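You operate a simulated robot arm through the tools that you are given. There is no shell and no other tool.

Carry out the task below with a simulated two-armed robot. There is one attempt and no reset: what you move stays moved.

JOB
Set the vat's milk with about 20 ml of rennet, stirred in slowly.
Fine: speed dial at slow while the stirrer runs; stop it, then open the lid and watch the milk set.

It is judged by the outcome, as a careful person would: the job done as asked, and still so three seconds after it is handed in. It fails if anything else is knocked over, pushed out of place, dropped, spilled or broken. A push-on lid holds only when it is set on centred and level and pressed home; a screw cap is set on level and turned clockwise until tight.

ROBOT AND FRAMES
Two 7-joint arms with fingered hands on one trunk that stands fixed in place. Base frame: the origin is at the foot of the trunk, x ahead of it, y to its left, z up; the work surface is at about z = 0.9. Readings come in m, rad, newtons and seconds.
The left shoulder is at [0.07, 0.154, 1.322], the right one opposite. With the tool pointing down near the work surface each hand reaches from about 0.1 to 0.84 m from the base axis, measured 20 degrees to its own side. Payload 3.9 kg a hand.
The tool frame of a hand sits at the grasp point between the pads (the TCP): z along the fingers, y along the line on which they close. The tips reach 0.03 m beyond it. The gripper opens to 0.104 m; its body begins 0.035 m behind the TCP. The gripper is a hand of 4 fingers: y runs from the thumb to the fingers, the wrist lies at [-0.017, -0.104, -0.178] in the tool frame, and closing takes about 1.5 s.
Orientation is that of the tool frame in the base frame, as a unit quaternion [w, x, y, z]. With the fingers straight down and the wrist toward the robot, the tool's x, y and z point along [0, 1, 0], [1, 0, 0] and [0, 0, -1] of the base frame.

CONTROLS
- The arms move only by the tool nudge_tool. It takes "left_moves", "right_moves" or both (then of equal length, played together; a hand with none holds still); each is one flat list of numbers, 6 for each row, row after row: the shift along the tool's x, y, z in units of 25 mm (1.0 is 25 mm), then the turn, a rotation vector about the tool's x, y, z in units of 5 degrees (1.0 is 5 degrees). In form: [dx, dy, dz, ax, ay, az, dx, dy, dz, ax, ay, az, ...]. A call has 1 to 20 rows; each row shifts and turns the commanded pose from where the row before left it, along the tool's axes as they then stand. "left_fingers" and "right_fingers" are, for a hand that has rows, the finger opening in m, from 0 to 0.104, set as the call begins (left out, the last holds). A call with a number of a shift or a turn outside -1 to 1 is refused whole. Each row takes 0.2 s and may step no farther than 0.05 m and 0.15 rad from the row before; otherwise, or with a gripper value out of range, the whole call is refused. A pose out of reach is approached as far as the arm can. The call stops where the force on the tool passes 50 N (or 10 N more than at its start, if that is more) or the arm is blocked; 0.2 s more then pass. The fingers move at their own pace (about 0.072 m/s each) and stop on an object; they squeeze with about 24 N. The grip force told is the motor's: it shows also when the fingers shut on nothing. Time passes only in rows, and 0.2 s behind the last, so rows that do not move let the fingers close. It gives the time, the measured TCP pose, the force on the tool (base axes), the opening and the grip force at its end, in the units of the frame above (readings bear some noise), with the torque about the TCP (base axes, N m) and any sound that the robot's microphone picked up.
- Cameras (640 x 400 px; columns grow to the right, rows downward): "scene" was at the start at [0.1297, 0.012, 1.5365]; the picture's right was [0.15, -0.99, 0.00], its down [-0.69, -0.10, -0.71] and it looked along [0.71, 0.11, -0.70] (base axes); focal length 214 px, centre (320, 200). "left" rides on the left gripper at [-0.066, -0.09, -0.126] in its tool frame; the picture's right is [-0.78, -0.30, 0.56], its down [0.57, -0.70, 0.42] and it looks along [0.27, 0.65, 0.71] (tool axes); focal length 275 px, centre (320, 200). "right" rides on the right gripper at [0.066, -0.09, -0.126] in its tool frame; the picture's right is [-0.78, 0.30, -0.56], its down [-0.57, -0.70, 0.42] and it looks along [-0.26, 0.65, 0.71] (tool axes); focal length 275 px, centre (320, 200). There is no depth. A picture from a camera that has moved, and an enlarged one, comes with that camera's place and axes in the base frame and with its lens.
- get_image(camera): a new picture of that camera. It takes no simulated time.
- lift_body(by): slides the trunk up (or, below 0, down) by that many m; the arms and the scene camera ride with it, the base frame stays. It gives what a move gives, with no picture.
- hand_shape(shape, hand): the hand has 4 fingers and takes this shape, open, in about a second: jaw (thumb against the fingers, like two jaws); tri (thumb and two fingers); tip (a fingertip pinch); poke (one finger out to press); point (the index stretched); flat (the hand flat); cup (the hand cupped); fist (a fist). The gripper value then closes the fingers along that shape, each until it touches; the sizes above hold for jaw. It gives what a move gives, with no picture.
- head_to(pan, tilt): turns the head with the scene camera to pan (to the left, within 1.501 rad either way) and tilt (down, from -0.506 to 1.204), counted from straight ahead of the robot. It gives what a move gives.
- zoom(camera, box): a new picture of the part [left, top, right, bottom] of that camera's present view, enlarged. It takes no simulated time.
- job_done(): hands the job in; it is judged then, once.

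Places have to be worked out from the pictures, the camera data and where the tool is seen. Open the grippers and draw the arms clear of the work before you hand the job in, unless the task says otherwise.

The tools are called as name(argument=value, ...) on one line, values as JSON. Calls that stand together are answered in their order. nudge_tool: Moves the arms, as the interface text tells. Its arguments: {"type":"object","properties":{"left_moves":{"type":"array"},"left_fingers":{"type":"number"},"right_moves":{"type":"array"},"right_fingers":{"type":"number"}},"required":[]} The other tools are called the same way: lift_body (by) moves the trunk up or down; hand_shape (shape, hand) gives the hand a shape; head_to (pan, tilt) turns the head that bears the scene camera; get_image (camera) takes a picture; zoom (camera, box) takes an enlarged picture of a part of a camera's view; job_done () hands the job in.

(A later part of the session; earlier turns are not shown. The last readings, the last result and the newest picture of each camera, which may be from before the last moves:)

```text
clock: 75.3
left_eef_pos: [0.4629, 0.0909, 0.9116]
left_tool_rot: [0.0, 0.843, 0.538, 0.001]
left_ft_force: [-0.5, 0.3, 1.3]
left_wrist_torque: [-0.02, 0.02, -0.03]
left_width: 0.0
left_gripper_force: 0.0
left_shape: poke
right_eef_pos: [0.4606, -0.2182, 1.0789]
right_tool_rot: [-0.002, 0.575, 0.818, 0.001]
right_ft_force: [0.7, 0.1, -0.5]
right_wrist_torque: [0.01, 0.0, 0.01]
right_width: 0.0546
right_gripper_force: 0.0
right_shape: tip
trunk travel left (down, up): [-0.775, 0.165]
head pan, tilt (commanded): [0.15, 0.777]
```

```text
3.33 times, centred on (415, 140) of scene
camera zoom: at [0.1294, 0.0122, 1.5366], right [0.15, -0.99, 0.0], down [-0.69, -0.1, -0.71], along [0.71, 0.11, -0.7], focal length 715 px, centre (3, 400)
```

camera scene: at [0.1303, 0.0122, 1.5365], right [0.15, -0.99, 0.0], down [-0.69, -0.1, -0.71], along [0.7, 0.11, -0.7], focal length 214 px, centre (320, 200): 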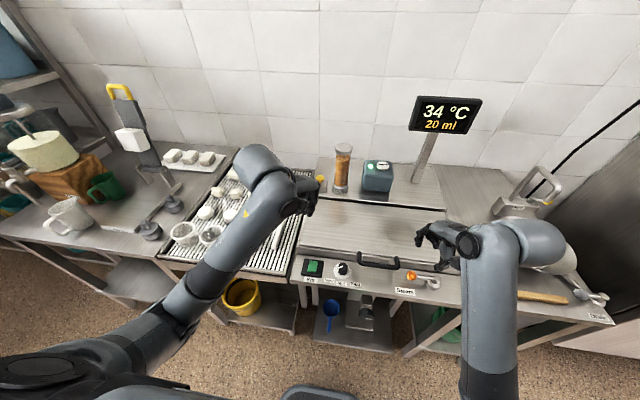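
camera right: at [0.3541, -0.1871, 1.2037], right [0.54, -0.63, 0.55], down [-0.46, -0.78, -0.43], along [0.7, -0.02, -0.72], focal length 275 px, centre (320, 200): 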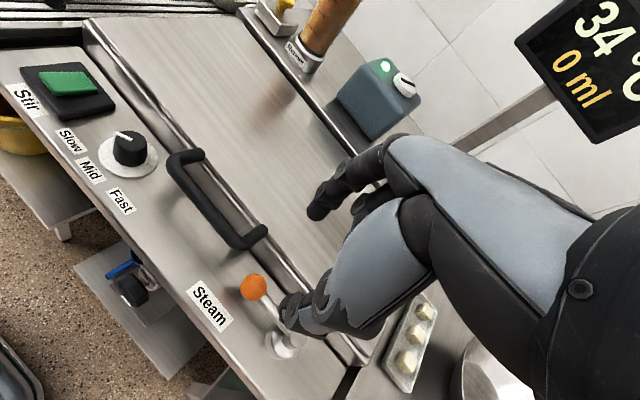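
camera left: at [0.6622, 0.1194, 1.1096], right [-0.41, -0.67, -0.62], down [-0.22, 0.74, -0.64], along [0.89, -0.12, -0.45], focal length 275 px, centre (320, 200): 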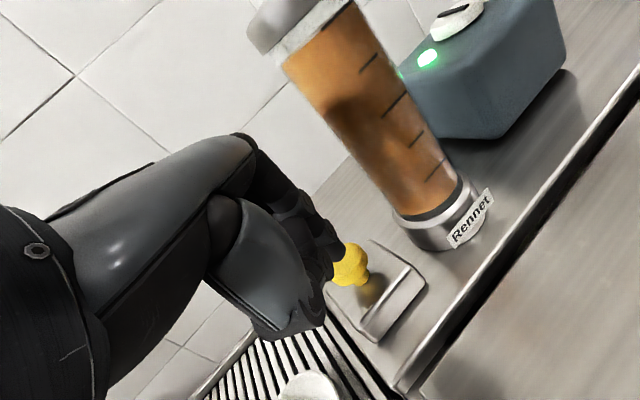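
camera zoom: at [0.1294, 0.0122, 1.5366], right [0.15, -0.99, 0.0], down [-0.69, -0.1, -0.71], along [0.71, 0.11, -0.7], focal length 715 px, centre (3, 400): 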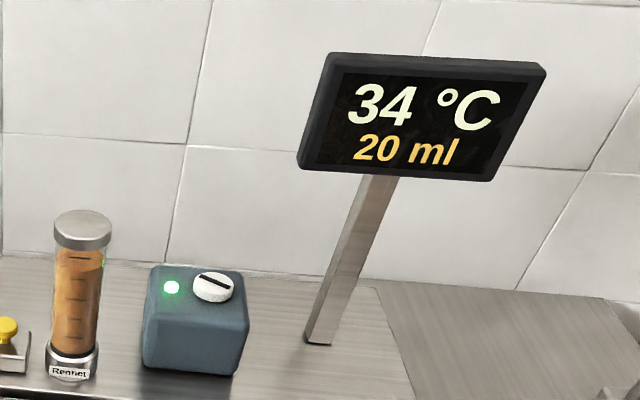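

Rocker is starting to tip (1.3 N), lamp still on. I press on a few more millimetres.

nudge_tool(left_moves=[0, 0, 0.1, 0, 0, 0, 0, 0, 0.1, 0, 0, 0, 0, 0, 0.1, 0, 0, 0])

zoom(camera="right", box=[0, 0, 160, 120])

zoom(camera="scene", box=[350, 80, 480, 200])

```text
clock: 76.1
left_eef_pos: [0.4617, 0.0908, 0.9076]
left_tool_rot: [0.004, 0.843, 0.538, 0.003]
left_ft_force: [2.5, 1.6, 13.8]
left_wrist_torque: [0.21, -0.11, -0.02]
left_width: 0.0001
left_gripper_force: 0.1
left_shape: poke
right_eef_pos: [0.4589, -0.2188, 1.0791]
right_tool_rot: [-0.002, 0.573, 0.819, 0.002]
right_ft_force: [0.2, -0.6, 0.1]
right_wrist_torque: [-0.02, -0.01, -0.03]
right_width: 0.0547
right_gripper_force: 0.0
right_shape: tip
trunk travel left (down, up): [-0.775, 0.165]
head pan, tilt (commanded): [0.15, 0.777]
```

```text
3.33 times, centred on (80, 60) of right
camera zoom: at [0.3531, -0.1869, 1.2043], right [0.54, -0.63, 0.55], down [-0.46, -0.78, -0.43], along [0.7, -0.02, -0.71], focal length 918 px, centre (1120, 667)
```

zoom: 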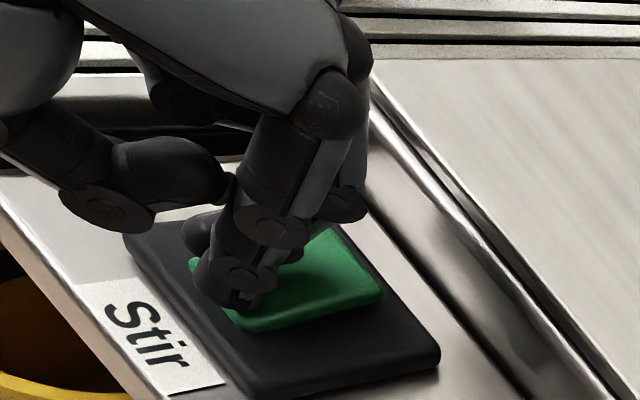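

```text
3.33 times, centred on (415, 140) of scene
camera zoom: at [0.128, 0.0122, 1.537], right [0.15, -0.99, 0.0], down [-0.69, -0.1, -0.71], along [0.71, 0.11, -0.7], focal length 715 px, centre (3, 400)
```

zoom: 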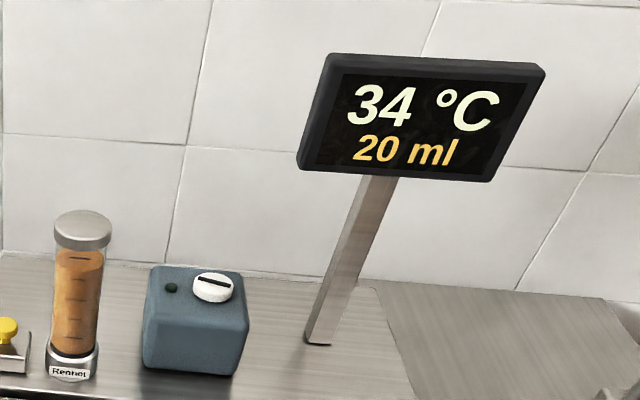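

Lamp is off: the stirrer has stopped. I lift the left hand off and away to the left while bringing the right hand over the lid handle (TCP ≈ (0.4885, -0.115, 1.03), yaw -15°), pinch opening 0.04.

nudge_tool(left_moves=[0, 0, -0.4, 0, 0, 0, 0, 0, -0.8, 0, 0, 0, 0, 0, -1, 0, 0, 0, 0, 0, -1, 0, 0, 0, 0, 0, -1, 0, 0, 0, 0, 0, -1, 0, 0, 0, 0.9, -0.42, -0.8, 0, 0, 0, 0.9, -0.42, -0.8, 0, 0, 0, 0.9, -0.42, 0, 0, 0, 0, 0.9, -0.42, 0, 0, 0, 0, 0.9, -0.42, 0, 0, 0, 0, 0.9, -0.42, 0, 0, 0, 0, 0.7, -0.7, 0, 0, 0, 0, 0, 0, 0, 0, 0, 0], right_moves=[0, 0, 0, 0, 0, 0, 0, 0, 0, 0, 0, 0, 0, 0, 0, 0, 0, 0, 0, 0, 0, 0, 0, 0, 0, 0, 0, 0, 0, 0, 0, 0, 0, 0, 0, 0, 0, 0, 0, 0, 0, 0, 0.872, 0.615, 0.5, 0, 0, 0, 0.872, 0.615, 0.5, 0, 0, 0, 0.872, 0.615, 0.5, 0, 0, 0, 0.872, 0.615, 0.5, 0, 0, 0, 0, 0, 0, 0, 0, 1, 0, 0, 0, 0, 0, 0, 0, 0, 0, 0, 0, 0], right_fingers=0.04)

get_image(camera="right")

get_image(camera="scene")

get_image(camera="left")

```text
clock: 79.1
left_eef_pos: [0.4541, 0.2625, 1.0762]
left_tool_rot: [0.001, 0.843, 0.537, 0.0]
left_ft_force: [-0.4, 0.4, 0.0]
left_wrist_torque: [-0.02, 0.0, 0.01]
left_width: 0.0
left_gripper_force: 0.0
left_shape: poke
right_eef_pos: [0.4873, -0.117, 1.0287]
right_tool_rot: [-0.004, 0.61, 0.792, 0.001]
right_ft_force: [0.3, 0.1, 0.0]
right_wrist_torque: [0.01, 0.03, -0.02]
right_width: 0.0404
right_gripper_force: 0.1
right_shape: tip
trunk travel left (down, up): [-0.775, 0.165]
head pan, tilt (commanded): [0.15, 0.777]
```

```text
taken
camera right: at [0.3842, -0.0763, 1.1536], right [0.49, -0.68, 0.55], down [-0.53, -0.73, -0.43], along [0.69, -0.09, -0.72], focal length 275 px, centre (320, 200)
```

right: 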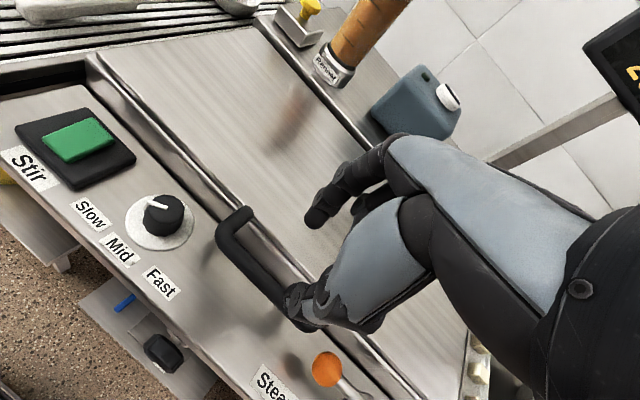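

```text
taken
camera scene: at [0.1302, 0.0121, 1.5365], right [0.15, -0.99, 0.0], down [-0.69, -0.1, -0.71], along [0.7, 0.11, -0.7], focal length 214 px, centre (320, 200)
```

scene: 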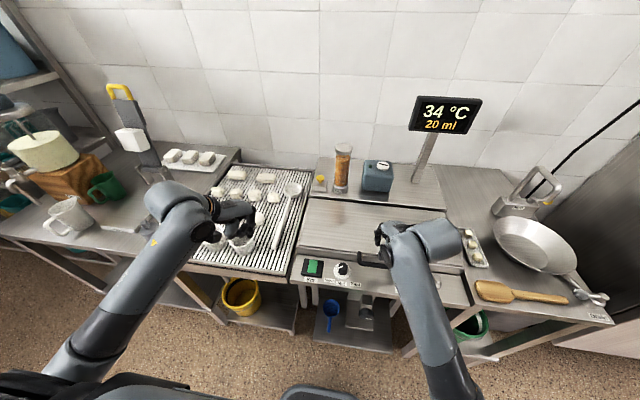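

```text
taken
camera left: at [0.3445, 0.2403, 1.2012], right [-0.6, -0.58, -0.56], down [-0.39, 0.81, -0.43], along [0.7, -0.03, -0.71], focal length 275 px, centre (320, 200)
```

left: 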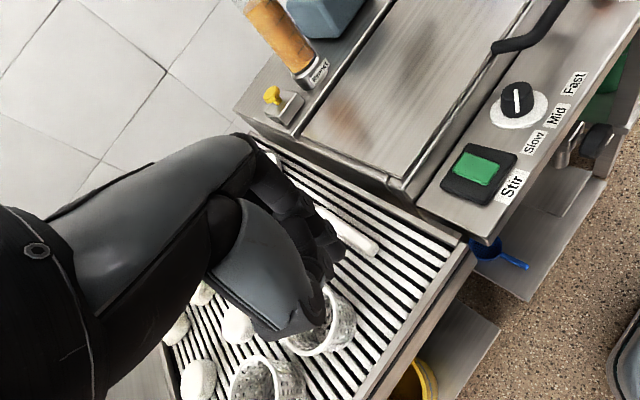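

I zoom in on the handle from the right and left cameras to fix the bar and gap positions.

zoom(camera="right", box=[190, 180, 350, 340])

zoom(camera="left", box=[440, 0, 640, 130])

zoom(camera="scene", box=[330, 200, 480, 310])

```text
2.50 times, centred on (270, 260) of right
camera zoom: at [0.3842, -0.0763, 1.1536], right [0.49, -0.68, 0.55], down [-0.53, -0.73, -0.43], along [0.69, -0.09, -0.72], focal length 688 px, centre (445, 50)
```

zoom: 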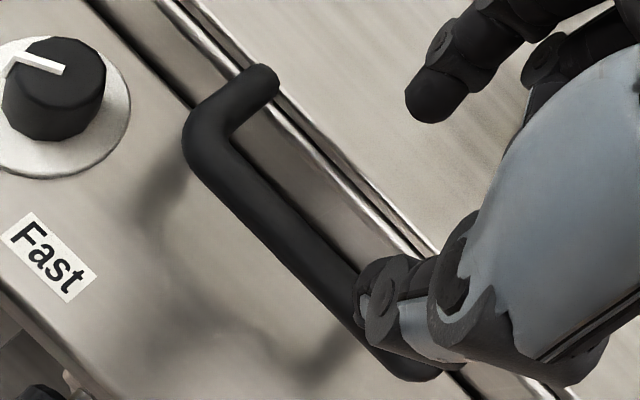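

```text
3.08 times, centred on (540, 65) of left
camera zoom: at [0.3445, 0.2403, 1.2012], right [-0.6, -0.58, -0.56], down [-0.39, 0.81, -0.43], along [0.7, -0.03, -0.71], focal length 847 px, centre (-357, 615)
```

zoom: 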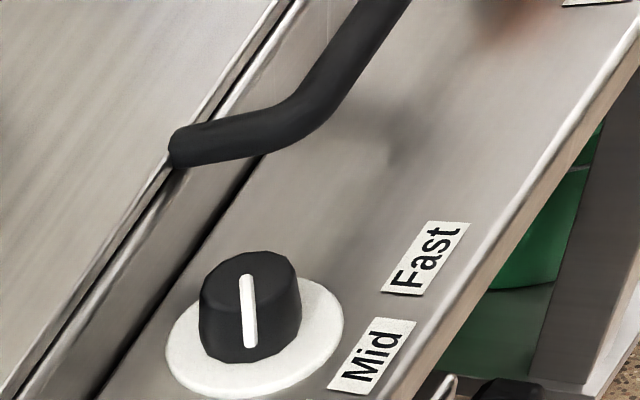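

```text
3.64 times, centred on (405, 255) of scene
camera zoom: at [0.1302, 0.0121, 1.5365], right [0.15, -0.99, 0.0], down [-0.69, -0.1, -0.71], along [0.7, 0.11, -0.7], focal length 780 px, centre (11, 0)
```

zoom: 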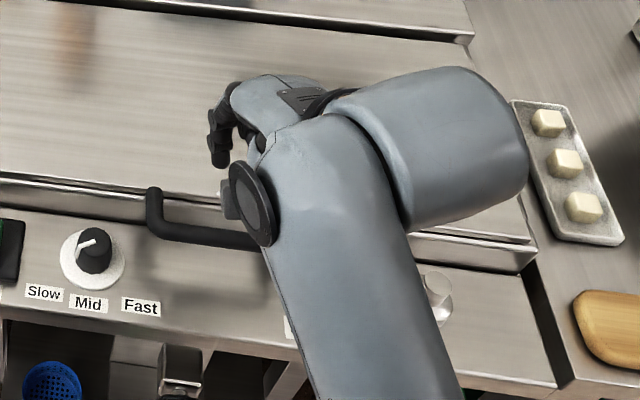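

The handle bar's centreline is at x ≈ 0.492, z ≈ 0.920 (ø ≈ 16 mm), with the lid front near x ≈ 0.535. I come down to just above the bar and check the alignment.

nudge_tool(right_moves=[0, 0.19, 0, 0, 0, 0, 0, 0, 0.8, 0, 0, 0, 0, 0, 0.8, 0, 0, 0, 0, 0, 0.7, 0, 0, 0, 0, 0, 0, 0, 0, 0])

get_image(camera="right")

zoom(camera="left", box=[480, 0, 640, 100])

```text
clock: 80.3
left_eef_pos: [0.4531, 0.2618, 1.0769]
left_tool_rot: [0.002, 0.843, 0.538, 0.001]
left_ft_force: [-0.7, 0.5, -0.3]
left_wrist_torque: [-0.05, 0.01, -0.02]
left_width: 0.0001
left_gripper_force: 0.0
left_shape: poke
right_eef_pos: [0.4897, -0.1153, 0.9718]
right_tool_rot: [-0.003, 0.61, 0.793, 0.002]
right_ft_force: [-0.4, -0.6, 0.6]
right_wrist_torque: [0.04, 0.01, 0.0]
right_width: 0.0402
right_gripper_force: 0.1
right_shape: tip
trunk travel left (down, up): [-0.775, 0.165]
head pan, tilt (commanded): [0.15, 0.777]
```

```text
taken
camera right: at [0.3878, -0.0745, 1.0971], right [0.49, -0.68, 0.55], down [-0.53, -0.73, -0.43], along [0.69, -0.09, -0.72], focal length 275 px, centre (320, 200)
```

right: 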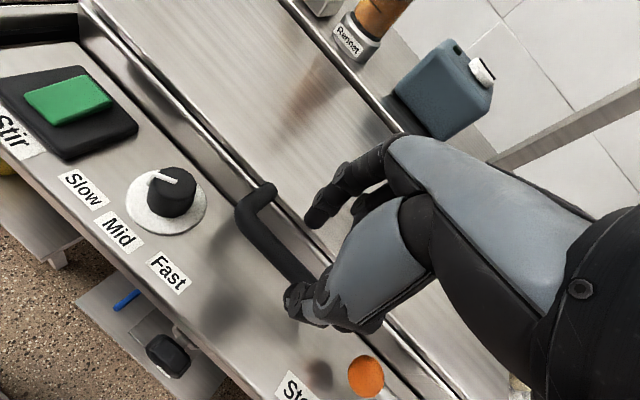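

```text
4.00 times, centred on (560, 50) of left
camera zoom: at [0.3441, 0.2402, 1.2014], right [-0.6, -0.58, -0.56], down [-0.39, 0.81, -0.43], along [0.7, -0.03, -0.71], focal length 1101 px, centre (-640, 800)
```

zoom: 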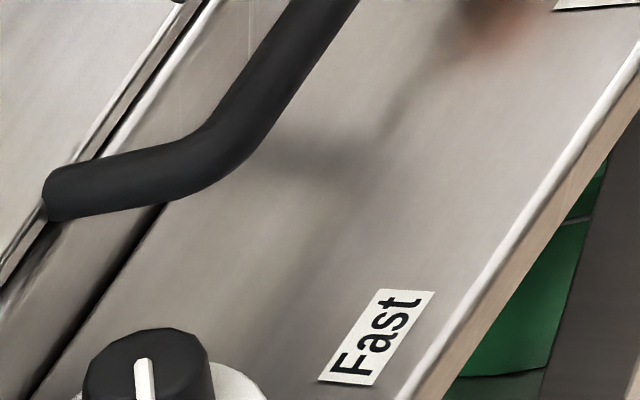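

Alignment looks right: the bar will pass between thumb and index. I descend the last 38 mm.

nudge_tool(right_moves=[0, 0.05, 0.5, 0, 0, 0, 0, 0, 0.5, 0, 0, 0, 0, 0, 0.5, 0, 0, 0, 0, 0, 0, 0, 0, 0])

get_image(camera="right")

zoom(camera="scene", box=[330, 200, 430, 290])

```text
clock: 81.3
left_eef_pos: [0.4526, 0.2621, 1.0756]
left_tool_rot: [0.002, 0.843, 0.537, 0.0]
left_ft_force: [0.5, -0.6, -0.5]
left_wrist_torque: [-0.02, 0.01, -0.03]
left_width: 0.0002
left_gripper_force: 0.1
left_shape: poke
right_eef_pos: [0.4901, -0.1151, 0.9347]
right_tool_rot: [-0.003, 0.609, 0.793, 0.0]
right_ft_force: [-0.1, 0.1, 0.5]
right_wrist_torque: [0.0, 0.02, 0.03]
right_width: 0.0404
right_gripper_force: 0.0
right_shape: tip
trunk travel left (down, up): [-0.775, 0.165]
head pan, tilt (commanded): [0.15, 0.777]
```

```text
taken
camera right: at [0.3887, -0.074, 1.0597], right [0.49, -0.68, 0.55], down [-0.53, -0.73, -0.43], along [0.69, -0.09, -0.72], focal length 275 px, centre (320, 200)
```

right: 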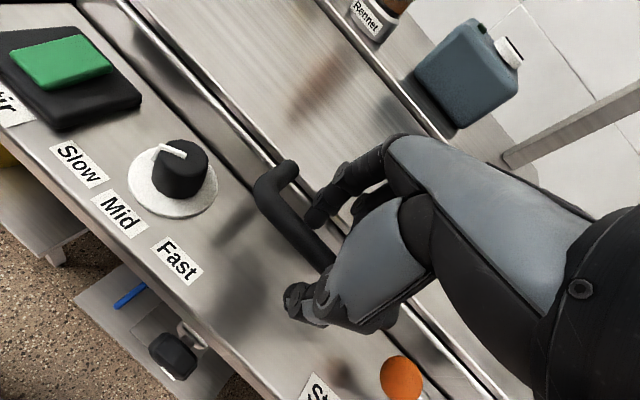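

```text
4.44 times, centred on (380, 245) of scene
camera zoom: at [0.1296, 0.0125, 1.5366], right [0.15, -0.99, 0.0], down [-0.69, -0.1, -0.71], along [0.71, 0.11, -0.7], focal length 953 px, centre (53, 0)
```

zoom: 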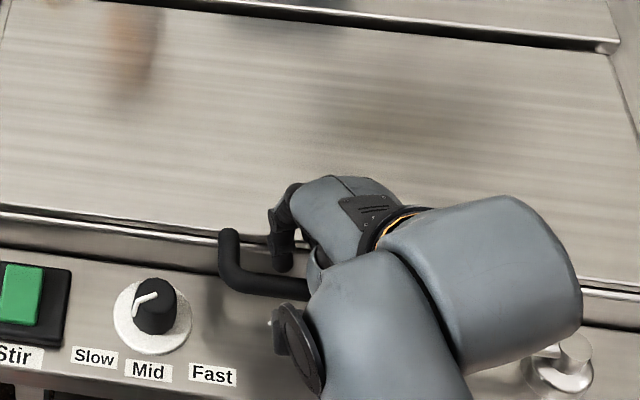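

Index sits in the gap behind the bar and the thumb in front. I close the pinch on the bar.

nudge_tool(right_moves=[0, 0, 0, 0, 0, 0, 0, 0, 0, 0, 0, 0, 0, 0, 0, 0, 0, 0, 0, 0, 0, 0, 0, 0, 0, 0, 0, 0, 0, 0], right_fingers=0.0)

get_image(camera="right")

get_image(camera="scene")

```text
clock: 82.5
left_eef_pos: [0.4535, 0.2619, 1.0765]
left_tool_rot: [0.0, 0.843, 0.538, 0.001]
left_ft_force: [0.3, -0.1, 0.3]
left_wrist_torque: [0.01, 0.02, -0.01]
left_width: 0.0001
left_gripper_force: 0.1
left_shape: poke
right_eef_pos: [0.4903, -0.1149, 0.933]
right_tool_rot: [-0.002, 0.609, 0.793, 0.0]
right_ft_force: [-1.6, -0.6, -5.8]
right_wrist_torque: [-0.05, 0.02, -0.23]
right_width: 0.0124
right_gripper_force: 24.0
right_shape: tip
trunk travel left (down, up): [-0.775, 0.165]
head pan, tilt (commanded): [0.15, 0.777]
```

```text
taken
camera right: at [0.3889, -0.0743, 1.0596], right [0.49, -0.68, 0.55], down [-0.53, -0.73, -0.43], along [0.69, -0.09, -0.72], focal length 275 px, centre (320, 200)
```

right: 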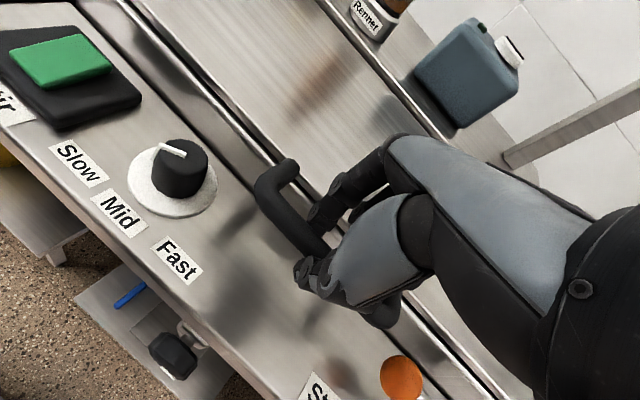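

```text
taken
camera scene: at [0.1299, 0.0123, 1.5365], right [0.15, -0.99, 0.0], down [-0.69, -0.1, -0.71], along [0.7, 0.11, -0.7], focal length 214 px, centre (320, 200)
```

scene: 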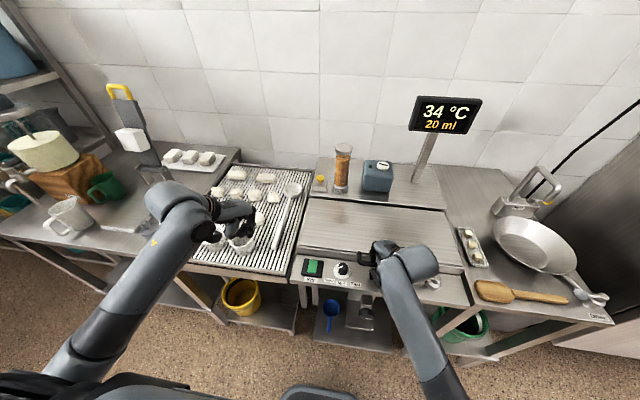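

Firm grip on the bar. I start opening the lid with four small steps along the arc about the hinge (est. at x ≈ 0.777, z ≈ 0.90) and check the forces.

nudge_tool(right_moves=[-0.015, 0.055, -0.596, 0, 0, 0, -0.023, 0.085, -0.592, 0, 0, 0, -0.031, 0.116, -0.587, 0, 0, 0, -0.039, 0.145, -0.58, 0, 0, 0, 0, 0, 0, 0, 0, 0])

get_image(camera="right")

get_image(camera="scene")

```text
clock: 83.7
left_eef_pos: [0.4514, 0.2616, 1.0769]
left_tool_rot: [0.001, 0.843, 0.537, 0.001]
left_ft_force: [0.2, 0.9, 0.2]
left_wrist_torque: [0.0, 0.0, 0.03]
left_width: 0.0001
left_gripper_force: 0.1
left_shape: poke
right_eef_pos: [0.5023, -0.1145, 0.9943]
right_tool_rot: [-0.002, 0.609, 0.793, 0.002]
right_ft_force: [-11.3, -1.4, -2.9]
right_wrist_torque: [-0.13, 0.27, -0.16]
right_width: 0.0119
right_gripper_force: 24.5
right_shape: tip
trunk travel left (down, up): [-0.775, 0.165]
head pan, tilt (commanded): [0.15, 0.777]
```

```text
taken
camera right: at [0.3994, -0.0735, 1.1202], right [0.49, -0.68, 0.55], down [-0.53, -0.73, -0.43], along [0.69, -0.09, -0.72], focal length 275 px, centre (320, 200)
```

right: 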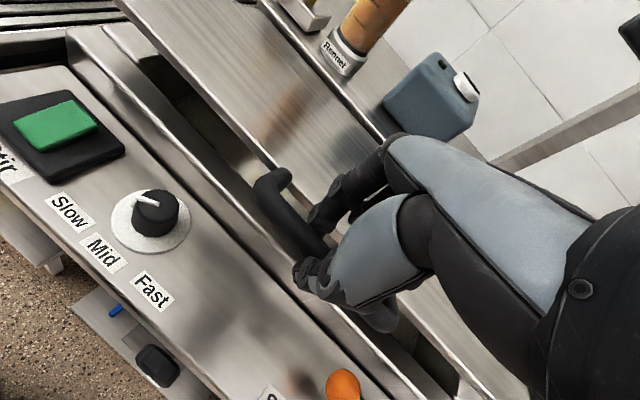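

```text
taken
camera scene: at [0.1272, 0.012, 1.5368], right [0.15, -0.99, 0.0], down [-0.69, -0.1, -0.71], along [0.71, 0.11, -0.7], focal length 214 px, centre (320, 200)
```

scene: 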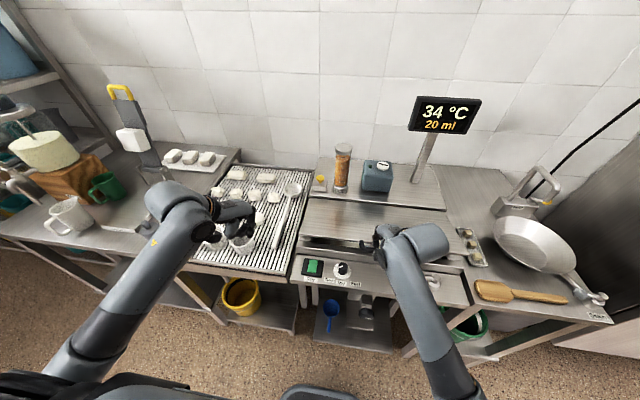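

The lid is rising smoothly; an 11 N pull toward the robot suggests my arc runs slightly too far forward, so I relax that by a few millimetres and continue to about 33°.

nudge_tool(right_moves=[-0.012, 0.044, -0.676, 0, 0, 0, -0.053, 0.199, -0.665, 0, 0, 0, -0.064, 0.239, -0.651, 0, 0, 0, -0.074, 0.276, -0.635, 0, 0, 0, -0.084, 0.313, -0.616, 0, 0, 0, -0.093, 0.349, -0.595, 0, 0, 0, 0, 0, 0, 0, 0, 0])

get_image(camera="right")

get_image(camera="scene")

get_image(camera="left")

```text
clock: 85.3
left_eef_pos: [0.4555, 0.2621, 1.0755]
left_tool_rot: [-0.001, 0.843, 0.538, -0.001]
left_ft_force: [-0.4, -0.3, 0.1]
left_wrist_torque: [0.0, 0.03, -0.02]
left_width: 0.0
left_gripper_force: 0.1
left_shape: poke
right_eef_pos: [0.5405, -0.1154, 1.0887]
right_tool_rot: [-0.004, 0.609, 0.793, 0.0]
right_ft_force: [7.1, -0.9, -11.1]
right_wrist_torque: [-0.26, 0.06, -0.26]
right_width: 0.0123
right_gripper_force: 23.7
right_shape: tip
trunk travel left (down, up): [-0.775, 0.165]
head pan, tilt (commanded): [0.15, 0.777]
```

```text
taken
camera right: at [0.4398, -0.0749, 1.2139], right [0.49, -0.68, 0.55], down [-0.53, -0.73, -0.43], along [0.69, -0.09, -0.72], focal length 275 px, centre (320, 200)
```

right: 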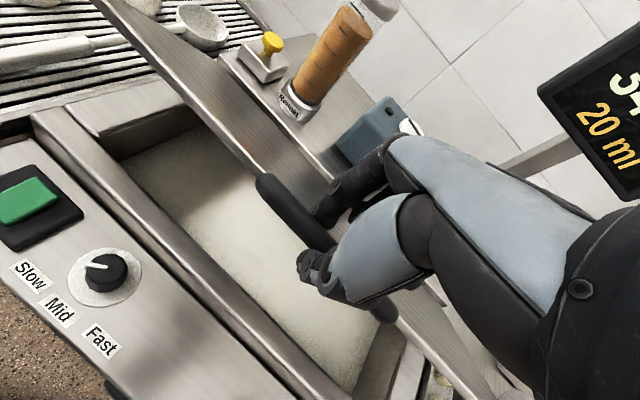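

```text
taken
camera scene: at [0.1335, 0.0117, 1.5362], right [0.15, -0.99, 0.0], down [-0.7, -0.1, -0.71], along [0.7, 0.11, -0.7], focal length 214 px, centre (320, 200)
```

scene: 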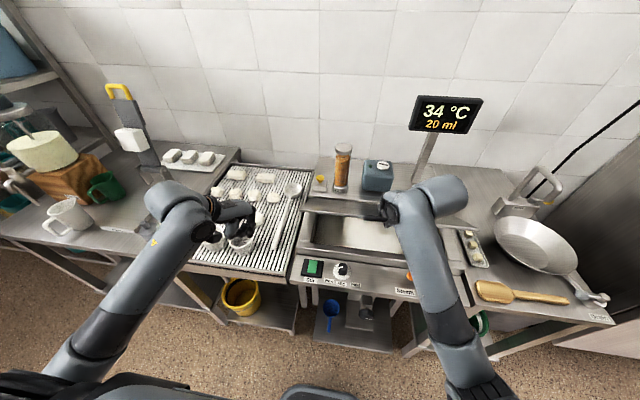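

```text
taken
camera left: at [0.3471, 0.2397, 1.2005], right [-0.6, -0.58, -0.56], down [-0.4, 0.81, -0.42], along [0.7, -0.03, -0.72], focal length 275 px, centre (320, 200)
```

left: 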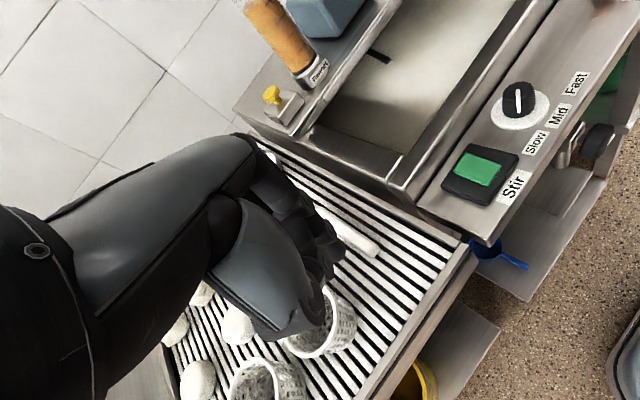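

The lid is at about 34° and the milk surface is visible; the pull is now slightly forward, so I adjust the arc and go on to about 55°.

nudge_tool(right_moves=[-0.123, 0.46, -0.552, 0, 0, 0, -0.115, 0.429, -0.532, 0, 0, 0, -0.124, 0.464, -0.508, 0, 0, 0, -0.131, 0.487, -0.48, 0, 0, 0, -0.139, 0.518, -0.444, 0, 0, 0, -0.146, 0.545, -0.412, 0, 0, 0, 0, 0, 0, 0, 0, 0])

get_image(camera="right")

get_image(camera="scene")

```text
clock: 86.9
left_eef_pos: [0.4582, 0.2624, 1.0747]
left_tool_rot: [0.0, 0.843, 0.538, -0.002]
left_ft_force: [-0.8, 0.1, -0.5]
left_wrist_torque: [0.0, 0.0, 0.0]
left_width: 0.0002
left_gripper_force: 0.1
left_shape: poke
right_eef_pos: [0.6183, -0.1158, 1.1592]
right_tool_rot: [-0.005, 0.609, 0.793, 0.0]
right_ft_force: [8.9, 2.1, -22.4]
right_wrist_torque: [-0.3, 0.2, -0.26]
right_width: 0.0123
right_gripper_force: 24.0
right_shape: tip
trunk travel left (down, up): [-0.775, 0.165]
head pan, tilt (commanded): [0.15, 0.777]
```

```text
taken
camera right: at [0.517, -0.0755, 1.285], right [0.49, -0.68, 0.55], down [-0.53, -0.73, -0.42], along [0.69, -0.09, -0.72], focal length 275 px, centre (320, 200)
```

right: 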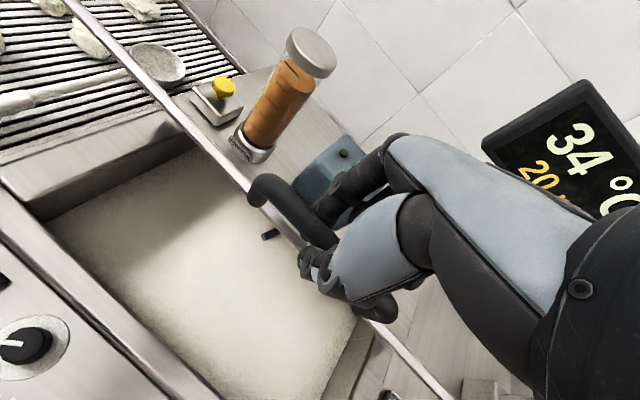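

```text
taken
camera scene: at [0.1364, 0.0122, 1.5358], right [0.15, -0.99, 0.0], down [-0.7, -0.1, -0.71], along [0.7, 0.11, -0.7], focal length 214 px, centre (320, 200)
```

scene: 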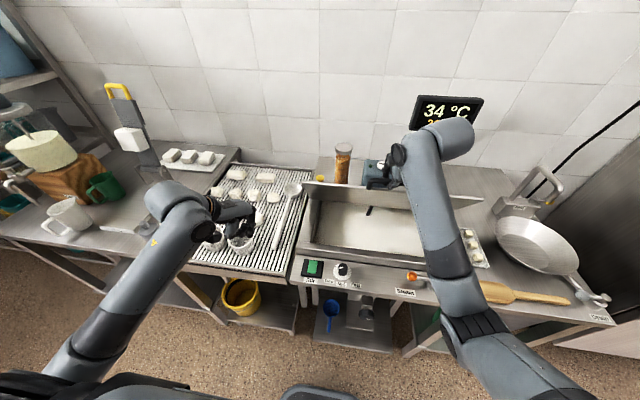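

The lid is around 58°, with a 24 N pull toward the hinge, so my radius is a bit too large. I tighten the arc and go on a few more steps, watching the force.

nudge_tool(right_moves=[-0.207, 0.773, -0.1, 0, 0, 0, -0.172, 0.641, -0.25, 0, 0, 0, -0.176, 0.657, -0.23, 0, 0, 0, 0, 0, 0, 0, 0, 0])

get_image(camera="right")

get_image(camera="left")

```text
clock: 87.9
left_eef_pos: [0.4531, 0.263, 1.0761]
left_tool_rot: [0.001, 0.842, 0.539, -0.001]
left_ft_force: [-0.5, 0.7, 1.0]
left_wrist_torque: [0.0, -0.01, 0.01]
left_width: 0.0002
left_gripper_force: 0.0
left_shape: poke
right_eef_pos: [0.668, -0.115, 1.1771]
right_tool_rot: [-0.002, 0.609, 0.793, 0.001]
right_ft_force: [-0.3, 0.3, -4.3]
right_wrist_torque: [-0.05, 0.06, -0.19]
right_width: 0.0128
right_gripper_force: 23.6
right_shape: tip
trunk travel left (down, up): [-0.775, 0.165]
head pan, tilt (commanded): [0.15, 0.777]
```

```text
taken
camera right: at [0.5653, -0.074, 1.3021], right [0.49, -0.68, 0.55], down [-0.53, -0.73, -0.43], along [0.69, -0.08, -0.72], focal length 275 px, centre (320, 200)
```

right: 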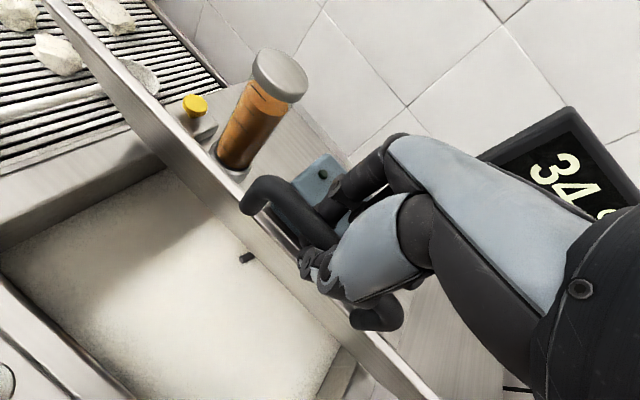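

```text
taken
camera left: at [0.3447, 0.2403, 1.2012], right [-0.6, -0.58, -0.56], down [-0.39, 0.81, -0.43], along [0.7, -0.03, -0.71], focal length 275 px, centre (320, 200)
```

left: 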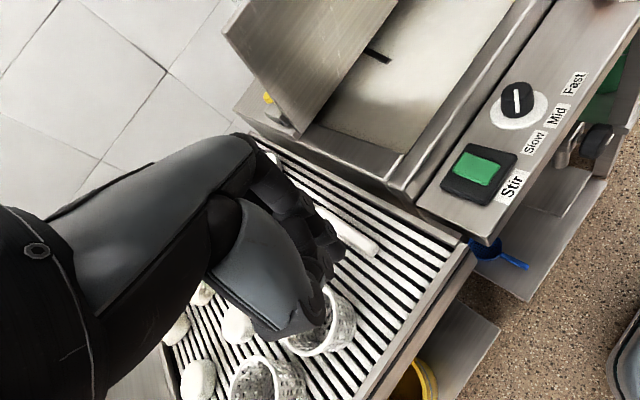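

Force has dropped to about 4 N; the lid is near 70°. I continue three more steps to about 82°.

nudge_tool(right_moves=[-0.183, 0.684, -0.24, 0, 0, 0, -0.188, 0.699, -0.19, 0, 0, 0, -0.191, 0.711, -0.14, 0, 0, 0, 0, 0, 0, 0, 0, 0])

get_image(camera="right")

get_image(camera="left")

get_image(camera="scene")

```text
clock: 88.9
left_eef_pos: [0.4544, 0.2639, 1.0759]
left_tool_rot: [0.001, 0.843, 0.539, 0.0]
left_ft_force: [0.3, -0.6, 0.4]
left_wrist_torque: [0.03, 0.02, 0.03]
left_width: 0.0
left_gripper_force: 0.0
left_shape: poke
right_eef_pos: [0.7224, -0.1151, 1.1898]
right_tool_rot: [-0.003, 0.609, 0.793, 0.001]
right_ft_force: [-1.4, 4.3, -5.7]
right_wrist_torque: [-0.01, 0.06, -0.14]
right_width: 0.013
right_gripper_force: 24.3
right_shape: tip
trunk travel left (down, up): [-0.775, 0.165]
head pan, tilt (commanded): [0.15, 0.777]
```

```text
taken
camera right: at [0.6202, -0.0741, 1.3153], right [0.49, -0.68, 0.55], down [-0.53, -0.73, -0.43], along [0.69, -0.08, -0.72], focal length 275 px, centre (320, 200)
```

right: 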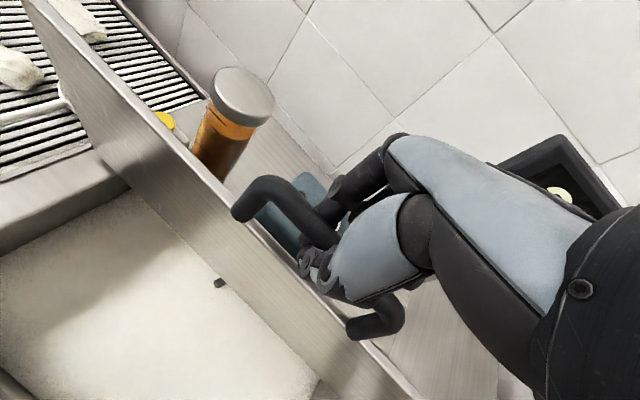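

```text
taken
camera left: at [0.3446, 0.2414, 1.201], right [-0.6, -0.58, -0.56], down [-0.4, 0.81, -0.43], along [0.7, -0.03, -0.71], focal length 275 px, centre (320, 200)
```

left: 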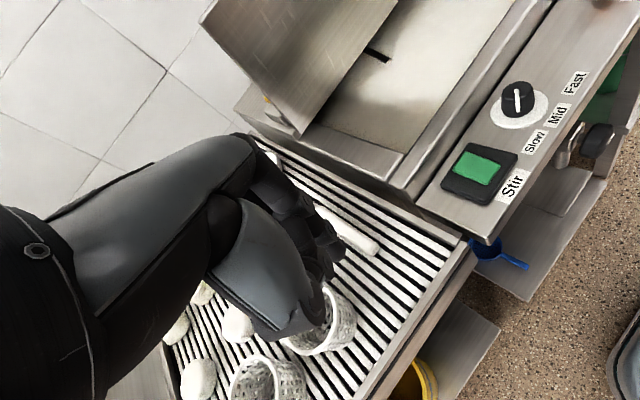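

```text
taken
camera scene: at [0.1303, 0.0138, 1.5365], right [0.15, -0.99, 0.0], down [-0.69, -0.11, -0.71], along [0.7, 0.11, -0.7], focal length 214 px, centre (320, 200)
```

scene: 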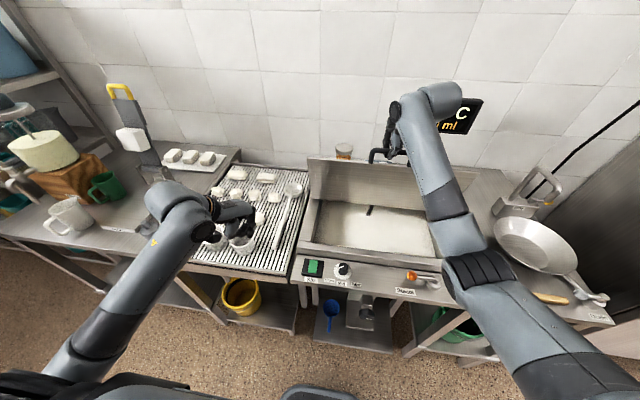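

The lid is at about 80° with nearly no tangential load. I take one more small step, then test by opening the pinch a little, with the thumb still in front of the bar as a guard against it falling.

nudge_tool(right_moves=[-0.16, 0.6, -0.06, 0, 0, 0, 0, 0, 0, 0, 0, 0])

zoom(camera="right", box=[140, 60, 440, 360])

nudge_tool(right_moves=[0, 0, 0, 0, 0, 0, 0, 0, 0, 0, 0, 0], right_fingers=0.022)

zoom(camera="right", box=[140, 60, 440, 360])

```text
clock: 89.5
left_eef_pos: [0.4542, 0.2639, 1.0756]
left_tool_rot: [0.0, 0.843, 0.539, -0.001]
left_ft_force: [0.1, -0.3, -0.4]
left_wrist_torque: [-0.05, 0.03, 0.02]
left_width: 0.0001
left_gripper_force: 0.1
left_shape: poke
right_eef_pos: [0.7376, -0.1158, 1.1913]
right_tool_rot: [-0.003, 0.609, 0.793, 0.001]
right_ft_force: [-1.4, 5.3, -6.3]
right_wrist_torque: [-0.02, 0.09, -0.15]
right_width: 0.0132
right_gripper_force: 24.2
right_shape: tip
trunk travel left (down, up): [-0.775, 0.165]
head pan, tilt (commanded): [0.15, 0.777]
```

```text
1.33 times, centred on (290, 210) of right
camera zoom: at [0.6351, -0.074, 1.3169], right [0.49, -0.68, 0.55], down [-0.53, -0.73, -0.43], along [0.69, -0.09, -0.72], focal length 367 px, centre (360, 187)
```

zoom: 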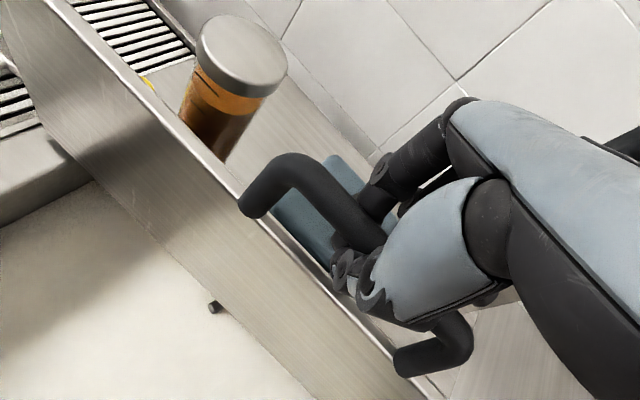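

```text
clock: 90.1
left_eef_pos: [0.4533, 0.2611, 1.0783]
left_tool_rot: [0.0, 0.843, 0.538, 0.001]
left_ft_force: [-0.1, -0.1, -0.2]
left_wrist_torque: [0.03, 0.03, 0.0]
left_width: 0.0
left_gripper_force: 0.1
left_shape: poke
right_eef_pos: [0.737, -0.1172, 1.1924]
right_tool_rot: [-0.002, 0.609, 0.793, 0.002]
right_ft_force: [0.7, 0.3, 1.2]
right_wrist_torque: [0.02, 0.01, -0.05]
right_width: 0.0219
right_gripper_force: 0.2
right_shape: tip
trunk travel left (down, up): [-0.775, 0.165]
head pan, tilt (commanded): [0.15, 0.777]
```

```text
1.33 times, centred on (290, 210) of right
camera zoom: at [0.6338, -0.077, 1.3179], right [0.49, -0.68, 0.55], down [-0.53, -0.73, -0.43], along [0.69, -0.09, -0.71], focal length 367 px, centre (360, 187)
```

zoom: 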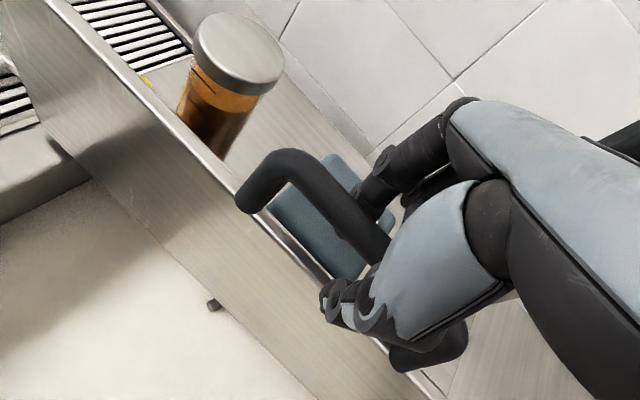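

Open to 22 mm and there is no load on the thumb. I open more and wait a second to see whether the lid stays by itself.

nudge_tool(right_moves=[0, 0, 0, 0, 0, 0, 0, 0, 0, 0, 0, 0, 0, 0, 0, 0, 0, 0, 0, 0, 0, 0, 0, 0, 0, 0, 0, 0, 0, 0], right_fingers=0.036)

zoom(camera="right", box=[140, 60, 440, 360])

get_image(camera="left")

```text
clock: 91.3
left_eef_pos: [0.4528, 0.2624, 1.0766]
left_tool_rot: [0.002, 0.843, 0.537, 0.0]
left_ft_force: [0.3, 0.4, -1.1]
left_wrist_torque: [0.01, -0.01, 0.0]
left_width: 0.0
left_gripper_force: 0.2
left_shape: poke
right_eef_pos: [0.7378, -0.1178, 1.1904]
right_tool_rot: [-0.003, 0.609, 0.793, 0.001]
right_ft_force: [0.0, 0.4, 0.0]
right_wrist_torque: [0.02, 0.06, -0.03]
right_width: 0.0355
right_gripper_force: 0.1
right_shape: tip
trunk travel left (down, up): [-0.775, 0.165]
head pan, tilt (commanded): [0.15, 0.777]
```

```text
1.33 times, centred on (290, 210) of right
camera zoom: at [0.6343, -0.0755, 1.3172], right [0.49, -0.68, 0.55], down [-0.53, -0.73, -0.43], along [0.69, -0.09, -0.72], focal length 367 px, centre (360, 187)
```

zoom: 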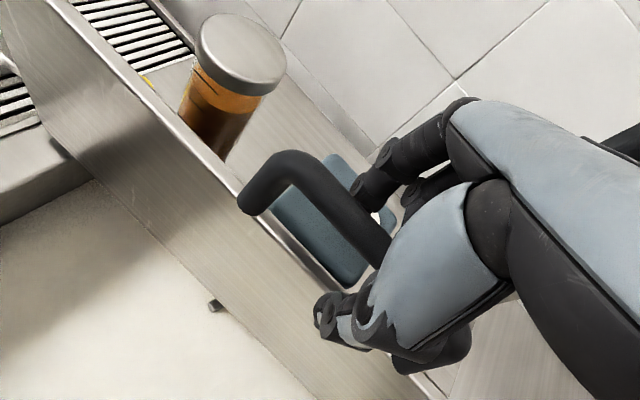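

```text
taken
camera left: at [0.3442, 0.2402, 1.2014], right [-0.6, -0.58, -0.56], down [-0.39, 0.81, -0.43], along [0.7, -0.03, -0.71], focal length 275 px, centre (320, 200)
```

left: 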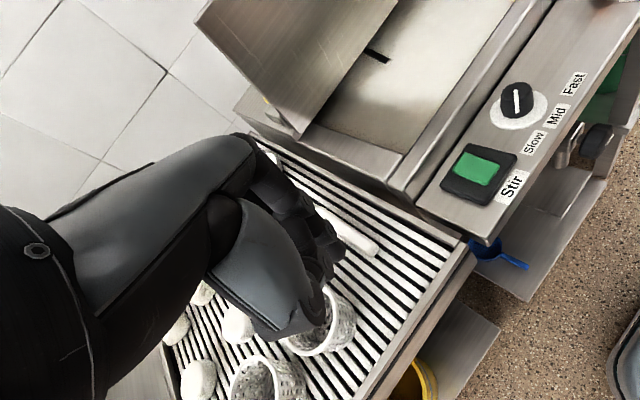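

The lid holds by itself with the thumb clear of the bar. I withdraw the right hand straight up, then back toward the robot.

nudge_tool(right_moves=[0, 0, -0.5, 0, 0, 0, 0, 0, -0.8, 0, 0, 0, 0, 0, -1, 0, 0, 0, 0, 0, -1, 0, 0, 0, 0.259, -0.966, 0, 0, 0, 0, 0.259, -0.966, 0, 0, 0, 0, 0.1, -0.966, 0, 0, 0, 0, 0, -0.966, 0, 0, 0, 0, -0.2, -0.966, 0, 0, 0, 0, -0.4, -0.9, 0, 0, 0, 0, -0.6, -0.8, 0, 0, 0, 0, -0.8, -0.6, 0, 0, 0, 0, -0.8, -0.6, 0, 0, 0, 0, -0.8, -0.6, 0, 0, 0, 0, 0, 0, 0, 0, 0, 0])

get_image(camera="scene")

get_image(camera="left")

get_image(camera="right")

```text
clock: 94.5
left_eef_pos: [0.4522, 0.2631, 1.0762]
left_tool_rot: [0.001, 0.843, 0.538, 0.0]
left_ft_force: [0.7, 0.3, 0.2]
left_wrist_torque: [0.0, 0.0, 0.0]
left_width: 0.0
left_gripper_force: 0.1
left_shape: poke
right_eef_pos: [0.5575, -0.2405, 1.2759]
right_tool_rot: [-0.003, 0.609, 0.793, 0.001]
right_ft_force: [0.4, 0.1, -0.3]
right_wrist_torque: [-0.05, 0.03, 0.01]
right_width: 0.0357
right_gripper_force: 0.0
right_shape: tip
trunk travel left (down, up): [-0.775, 0.165]
head pan, tilt (commanded): [0.15, 0.777]
```

```text
taken
camera scene: at [0.13, 0.0132, 1.5365], right [0.15, -0.99, 0.0], down [-0.69, -0.11, -0.71], along [0.7, 0.11, -0.7], focal length 214 px, centre (320, 200)
```

scene: 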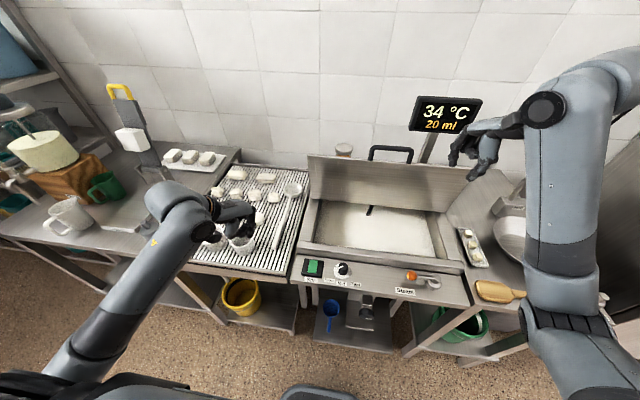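

```text
taken
camera left: at [0.3445, 0.2408, 1.2012], right [-0.6, -0.58, -0.56], down [-0.39, 0.81, -0.43], along [0.7, -0.03, -0.71], focal length 275 px, centre (320, 200)
```

left: 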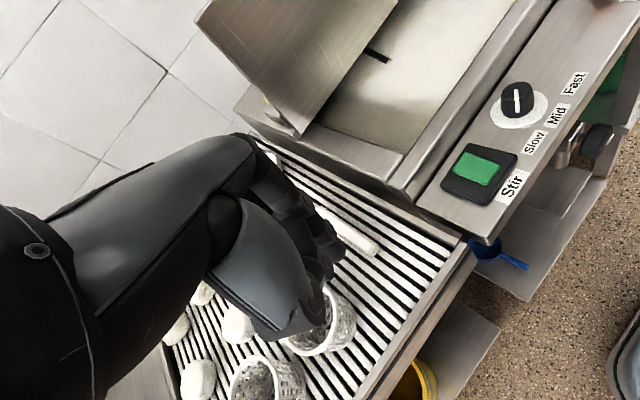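

```text
taken
camera right: at [0.4546, -0.2004, 1.4013], right [0.49, -0.68, 0.55], down [-0.53, -0.73, -0.43], along [0.69, -0.09, -0.72], focal length 275 px, centre (320, 200)
```

right: 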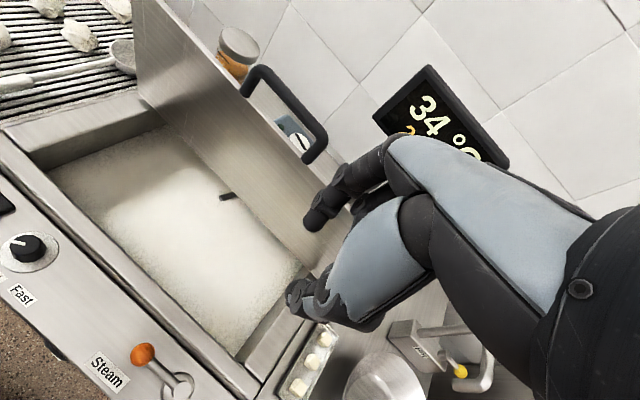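

The lid stands open by itself and nothing has moved. I raise both hands clear of the work, then zoom in on the milk.

nudge_tool(left_moves=[0, -0.5, -1, 0, 0, 0, 0, -0.5, -1, 0, 0, 0, 0.3, -0.5, -1, 0, 0, 0, 0.3, -0.5, -1, 0, 0, 0, 0.3, 0, -1, 0, 0, 0, 0.3, 0, -1, 0, 0, 0, 0.3, 0, -1, 0, 0, 0, 0, 0, 0, 0, 0, 0], right_moves=[-0.4, -0.9, 0, 0, 0, 0, -0.4, -0.9, 0, 0, 0, 0, -0.6, -0.8, 0, 0, 0, 0, -0.6, -0.8, 0, 0, 0, 0, -0.6, -0.8, 0, 0, 0, 0, -0.6, -0.5, 0, 0, 0, 0, -0.6, -0.5, 0, 0, 0, 0, 0, 0, 0, 0, 0, 0])

get_image(camera="scene")

zoom(camera="scene", box=[290, 140, 480, 280])

get_image(camera="right")

```text
clock: 96.3
left_eef_pos: [0.4387, 0.3151, 1.2442]
left_tool_rot: [0.001, 0.843, 0.538, 0.0]
left_ft_force: [0.7, 0.0, -0.2]
left_wrist_torque: [0.02, 0.01, 0.02]
left_width: 0.0004
left_gripper_force: 0.1
left_shape: poke
left hand out of reach, approached as far as the arm can: row 3, 4
right_eef_pos: [0.4554, -0.3665, 1.2741]
right_tool_rot: [-0.002, 0.609, 0.793, 0.001]
right_ft_force: [0.1, 0.0, 0.5]
right_wrist_torque: [0.02, 0.01, 0.02]
right_width: 0.0357
right_gripper_force: 0.1
right_shape: tip
trunk travel left (down, up): [-0.775, 0.165]
head pan, tilt (commanded): [0.15, 0.777]
```

```text
taken
camera scene: at [0.1297, 0.0123, 1.5365], right [0.15, -0.99, 0.0], down [-0.69, -0.1, -0.71], along [0.71, 0.11, -0.7], focal length 214 px, centre (320, 200)
```

scene: 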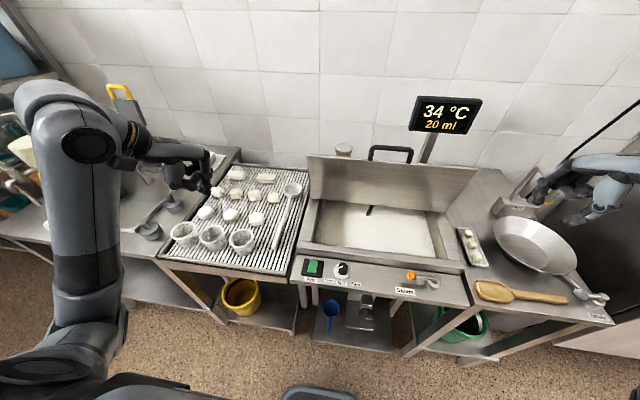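

```text
2.86 times, centred on (385, 210) of scene
camera zoom: at [0.1297, 0.0123, 1.5365], right [0.15, -0.99, 0.0], down [-0.69, -0.1, -0.71], along [0.71, 0.11, -0.7], focal length 613 px, centre (134, 171)
```

zoom: 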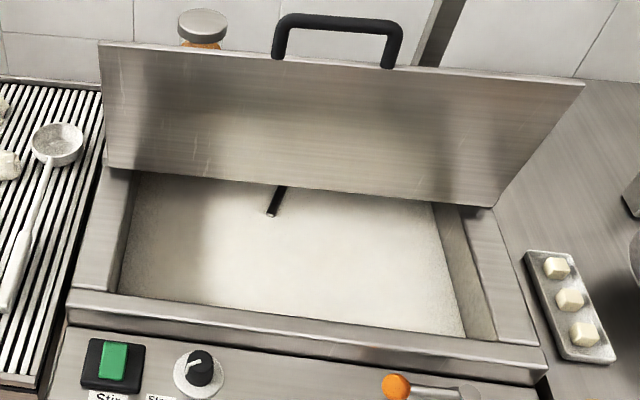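

```text
taken
camera right: at [0.3524, -0.3273, 1.4], right [0.49, -0.68, 0.55], down [-0.53, -0.73, -0.43], along [0.69, -0.08, -0.72], focal length 275 px, centre (320, 200)
```

right: 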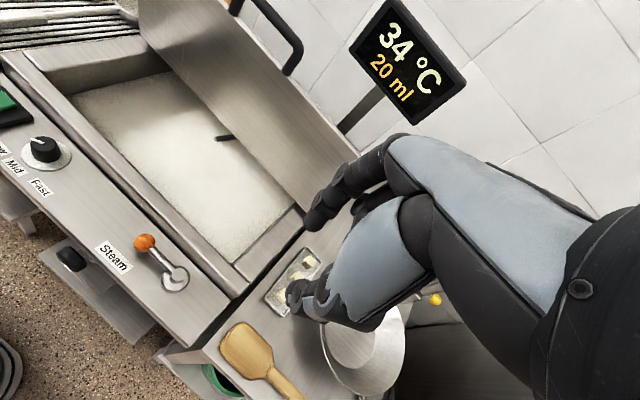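

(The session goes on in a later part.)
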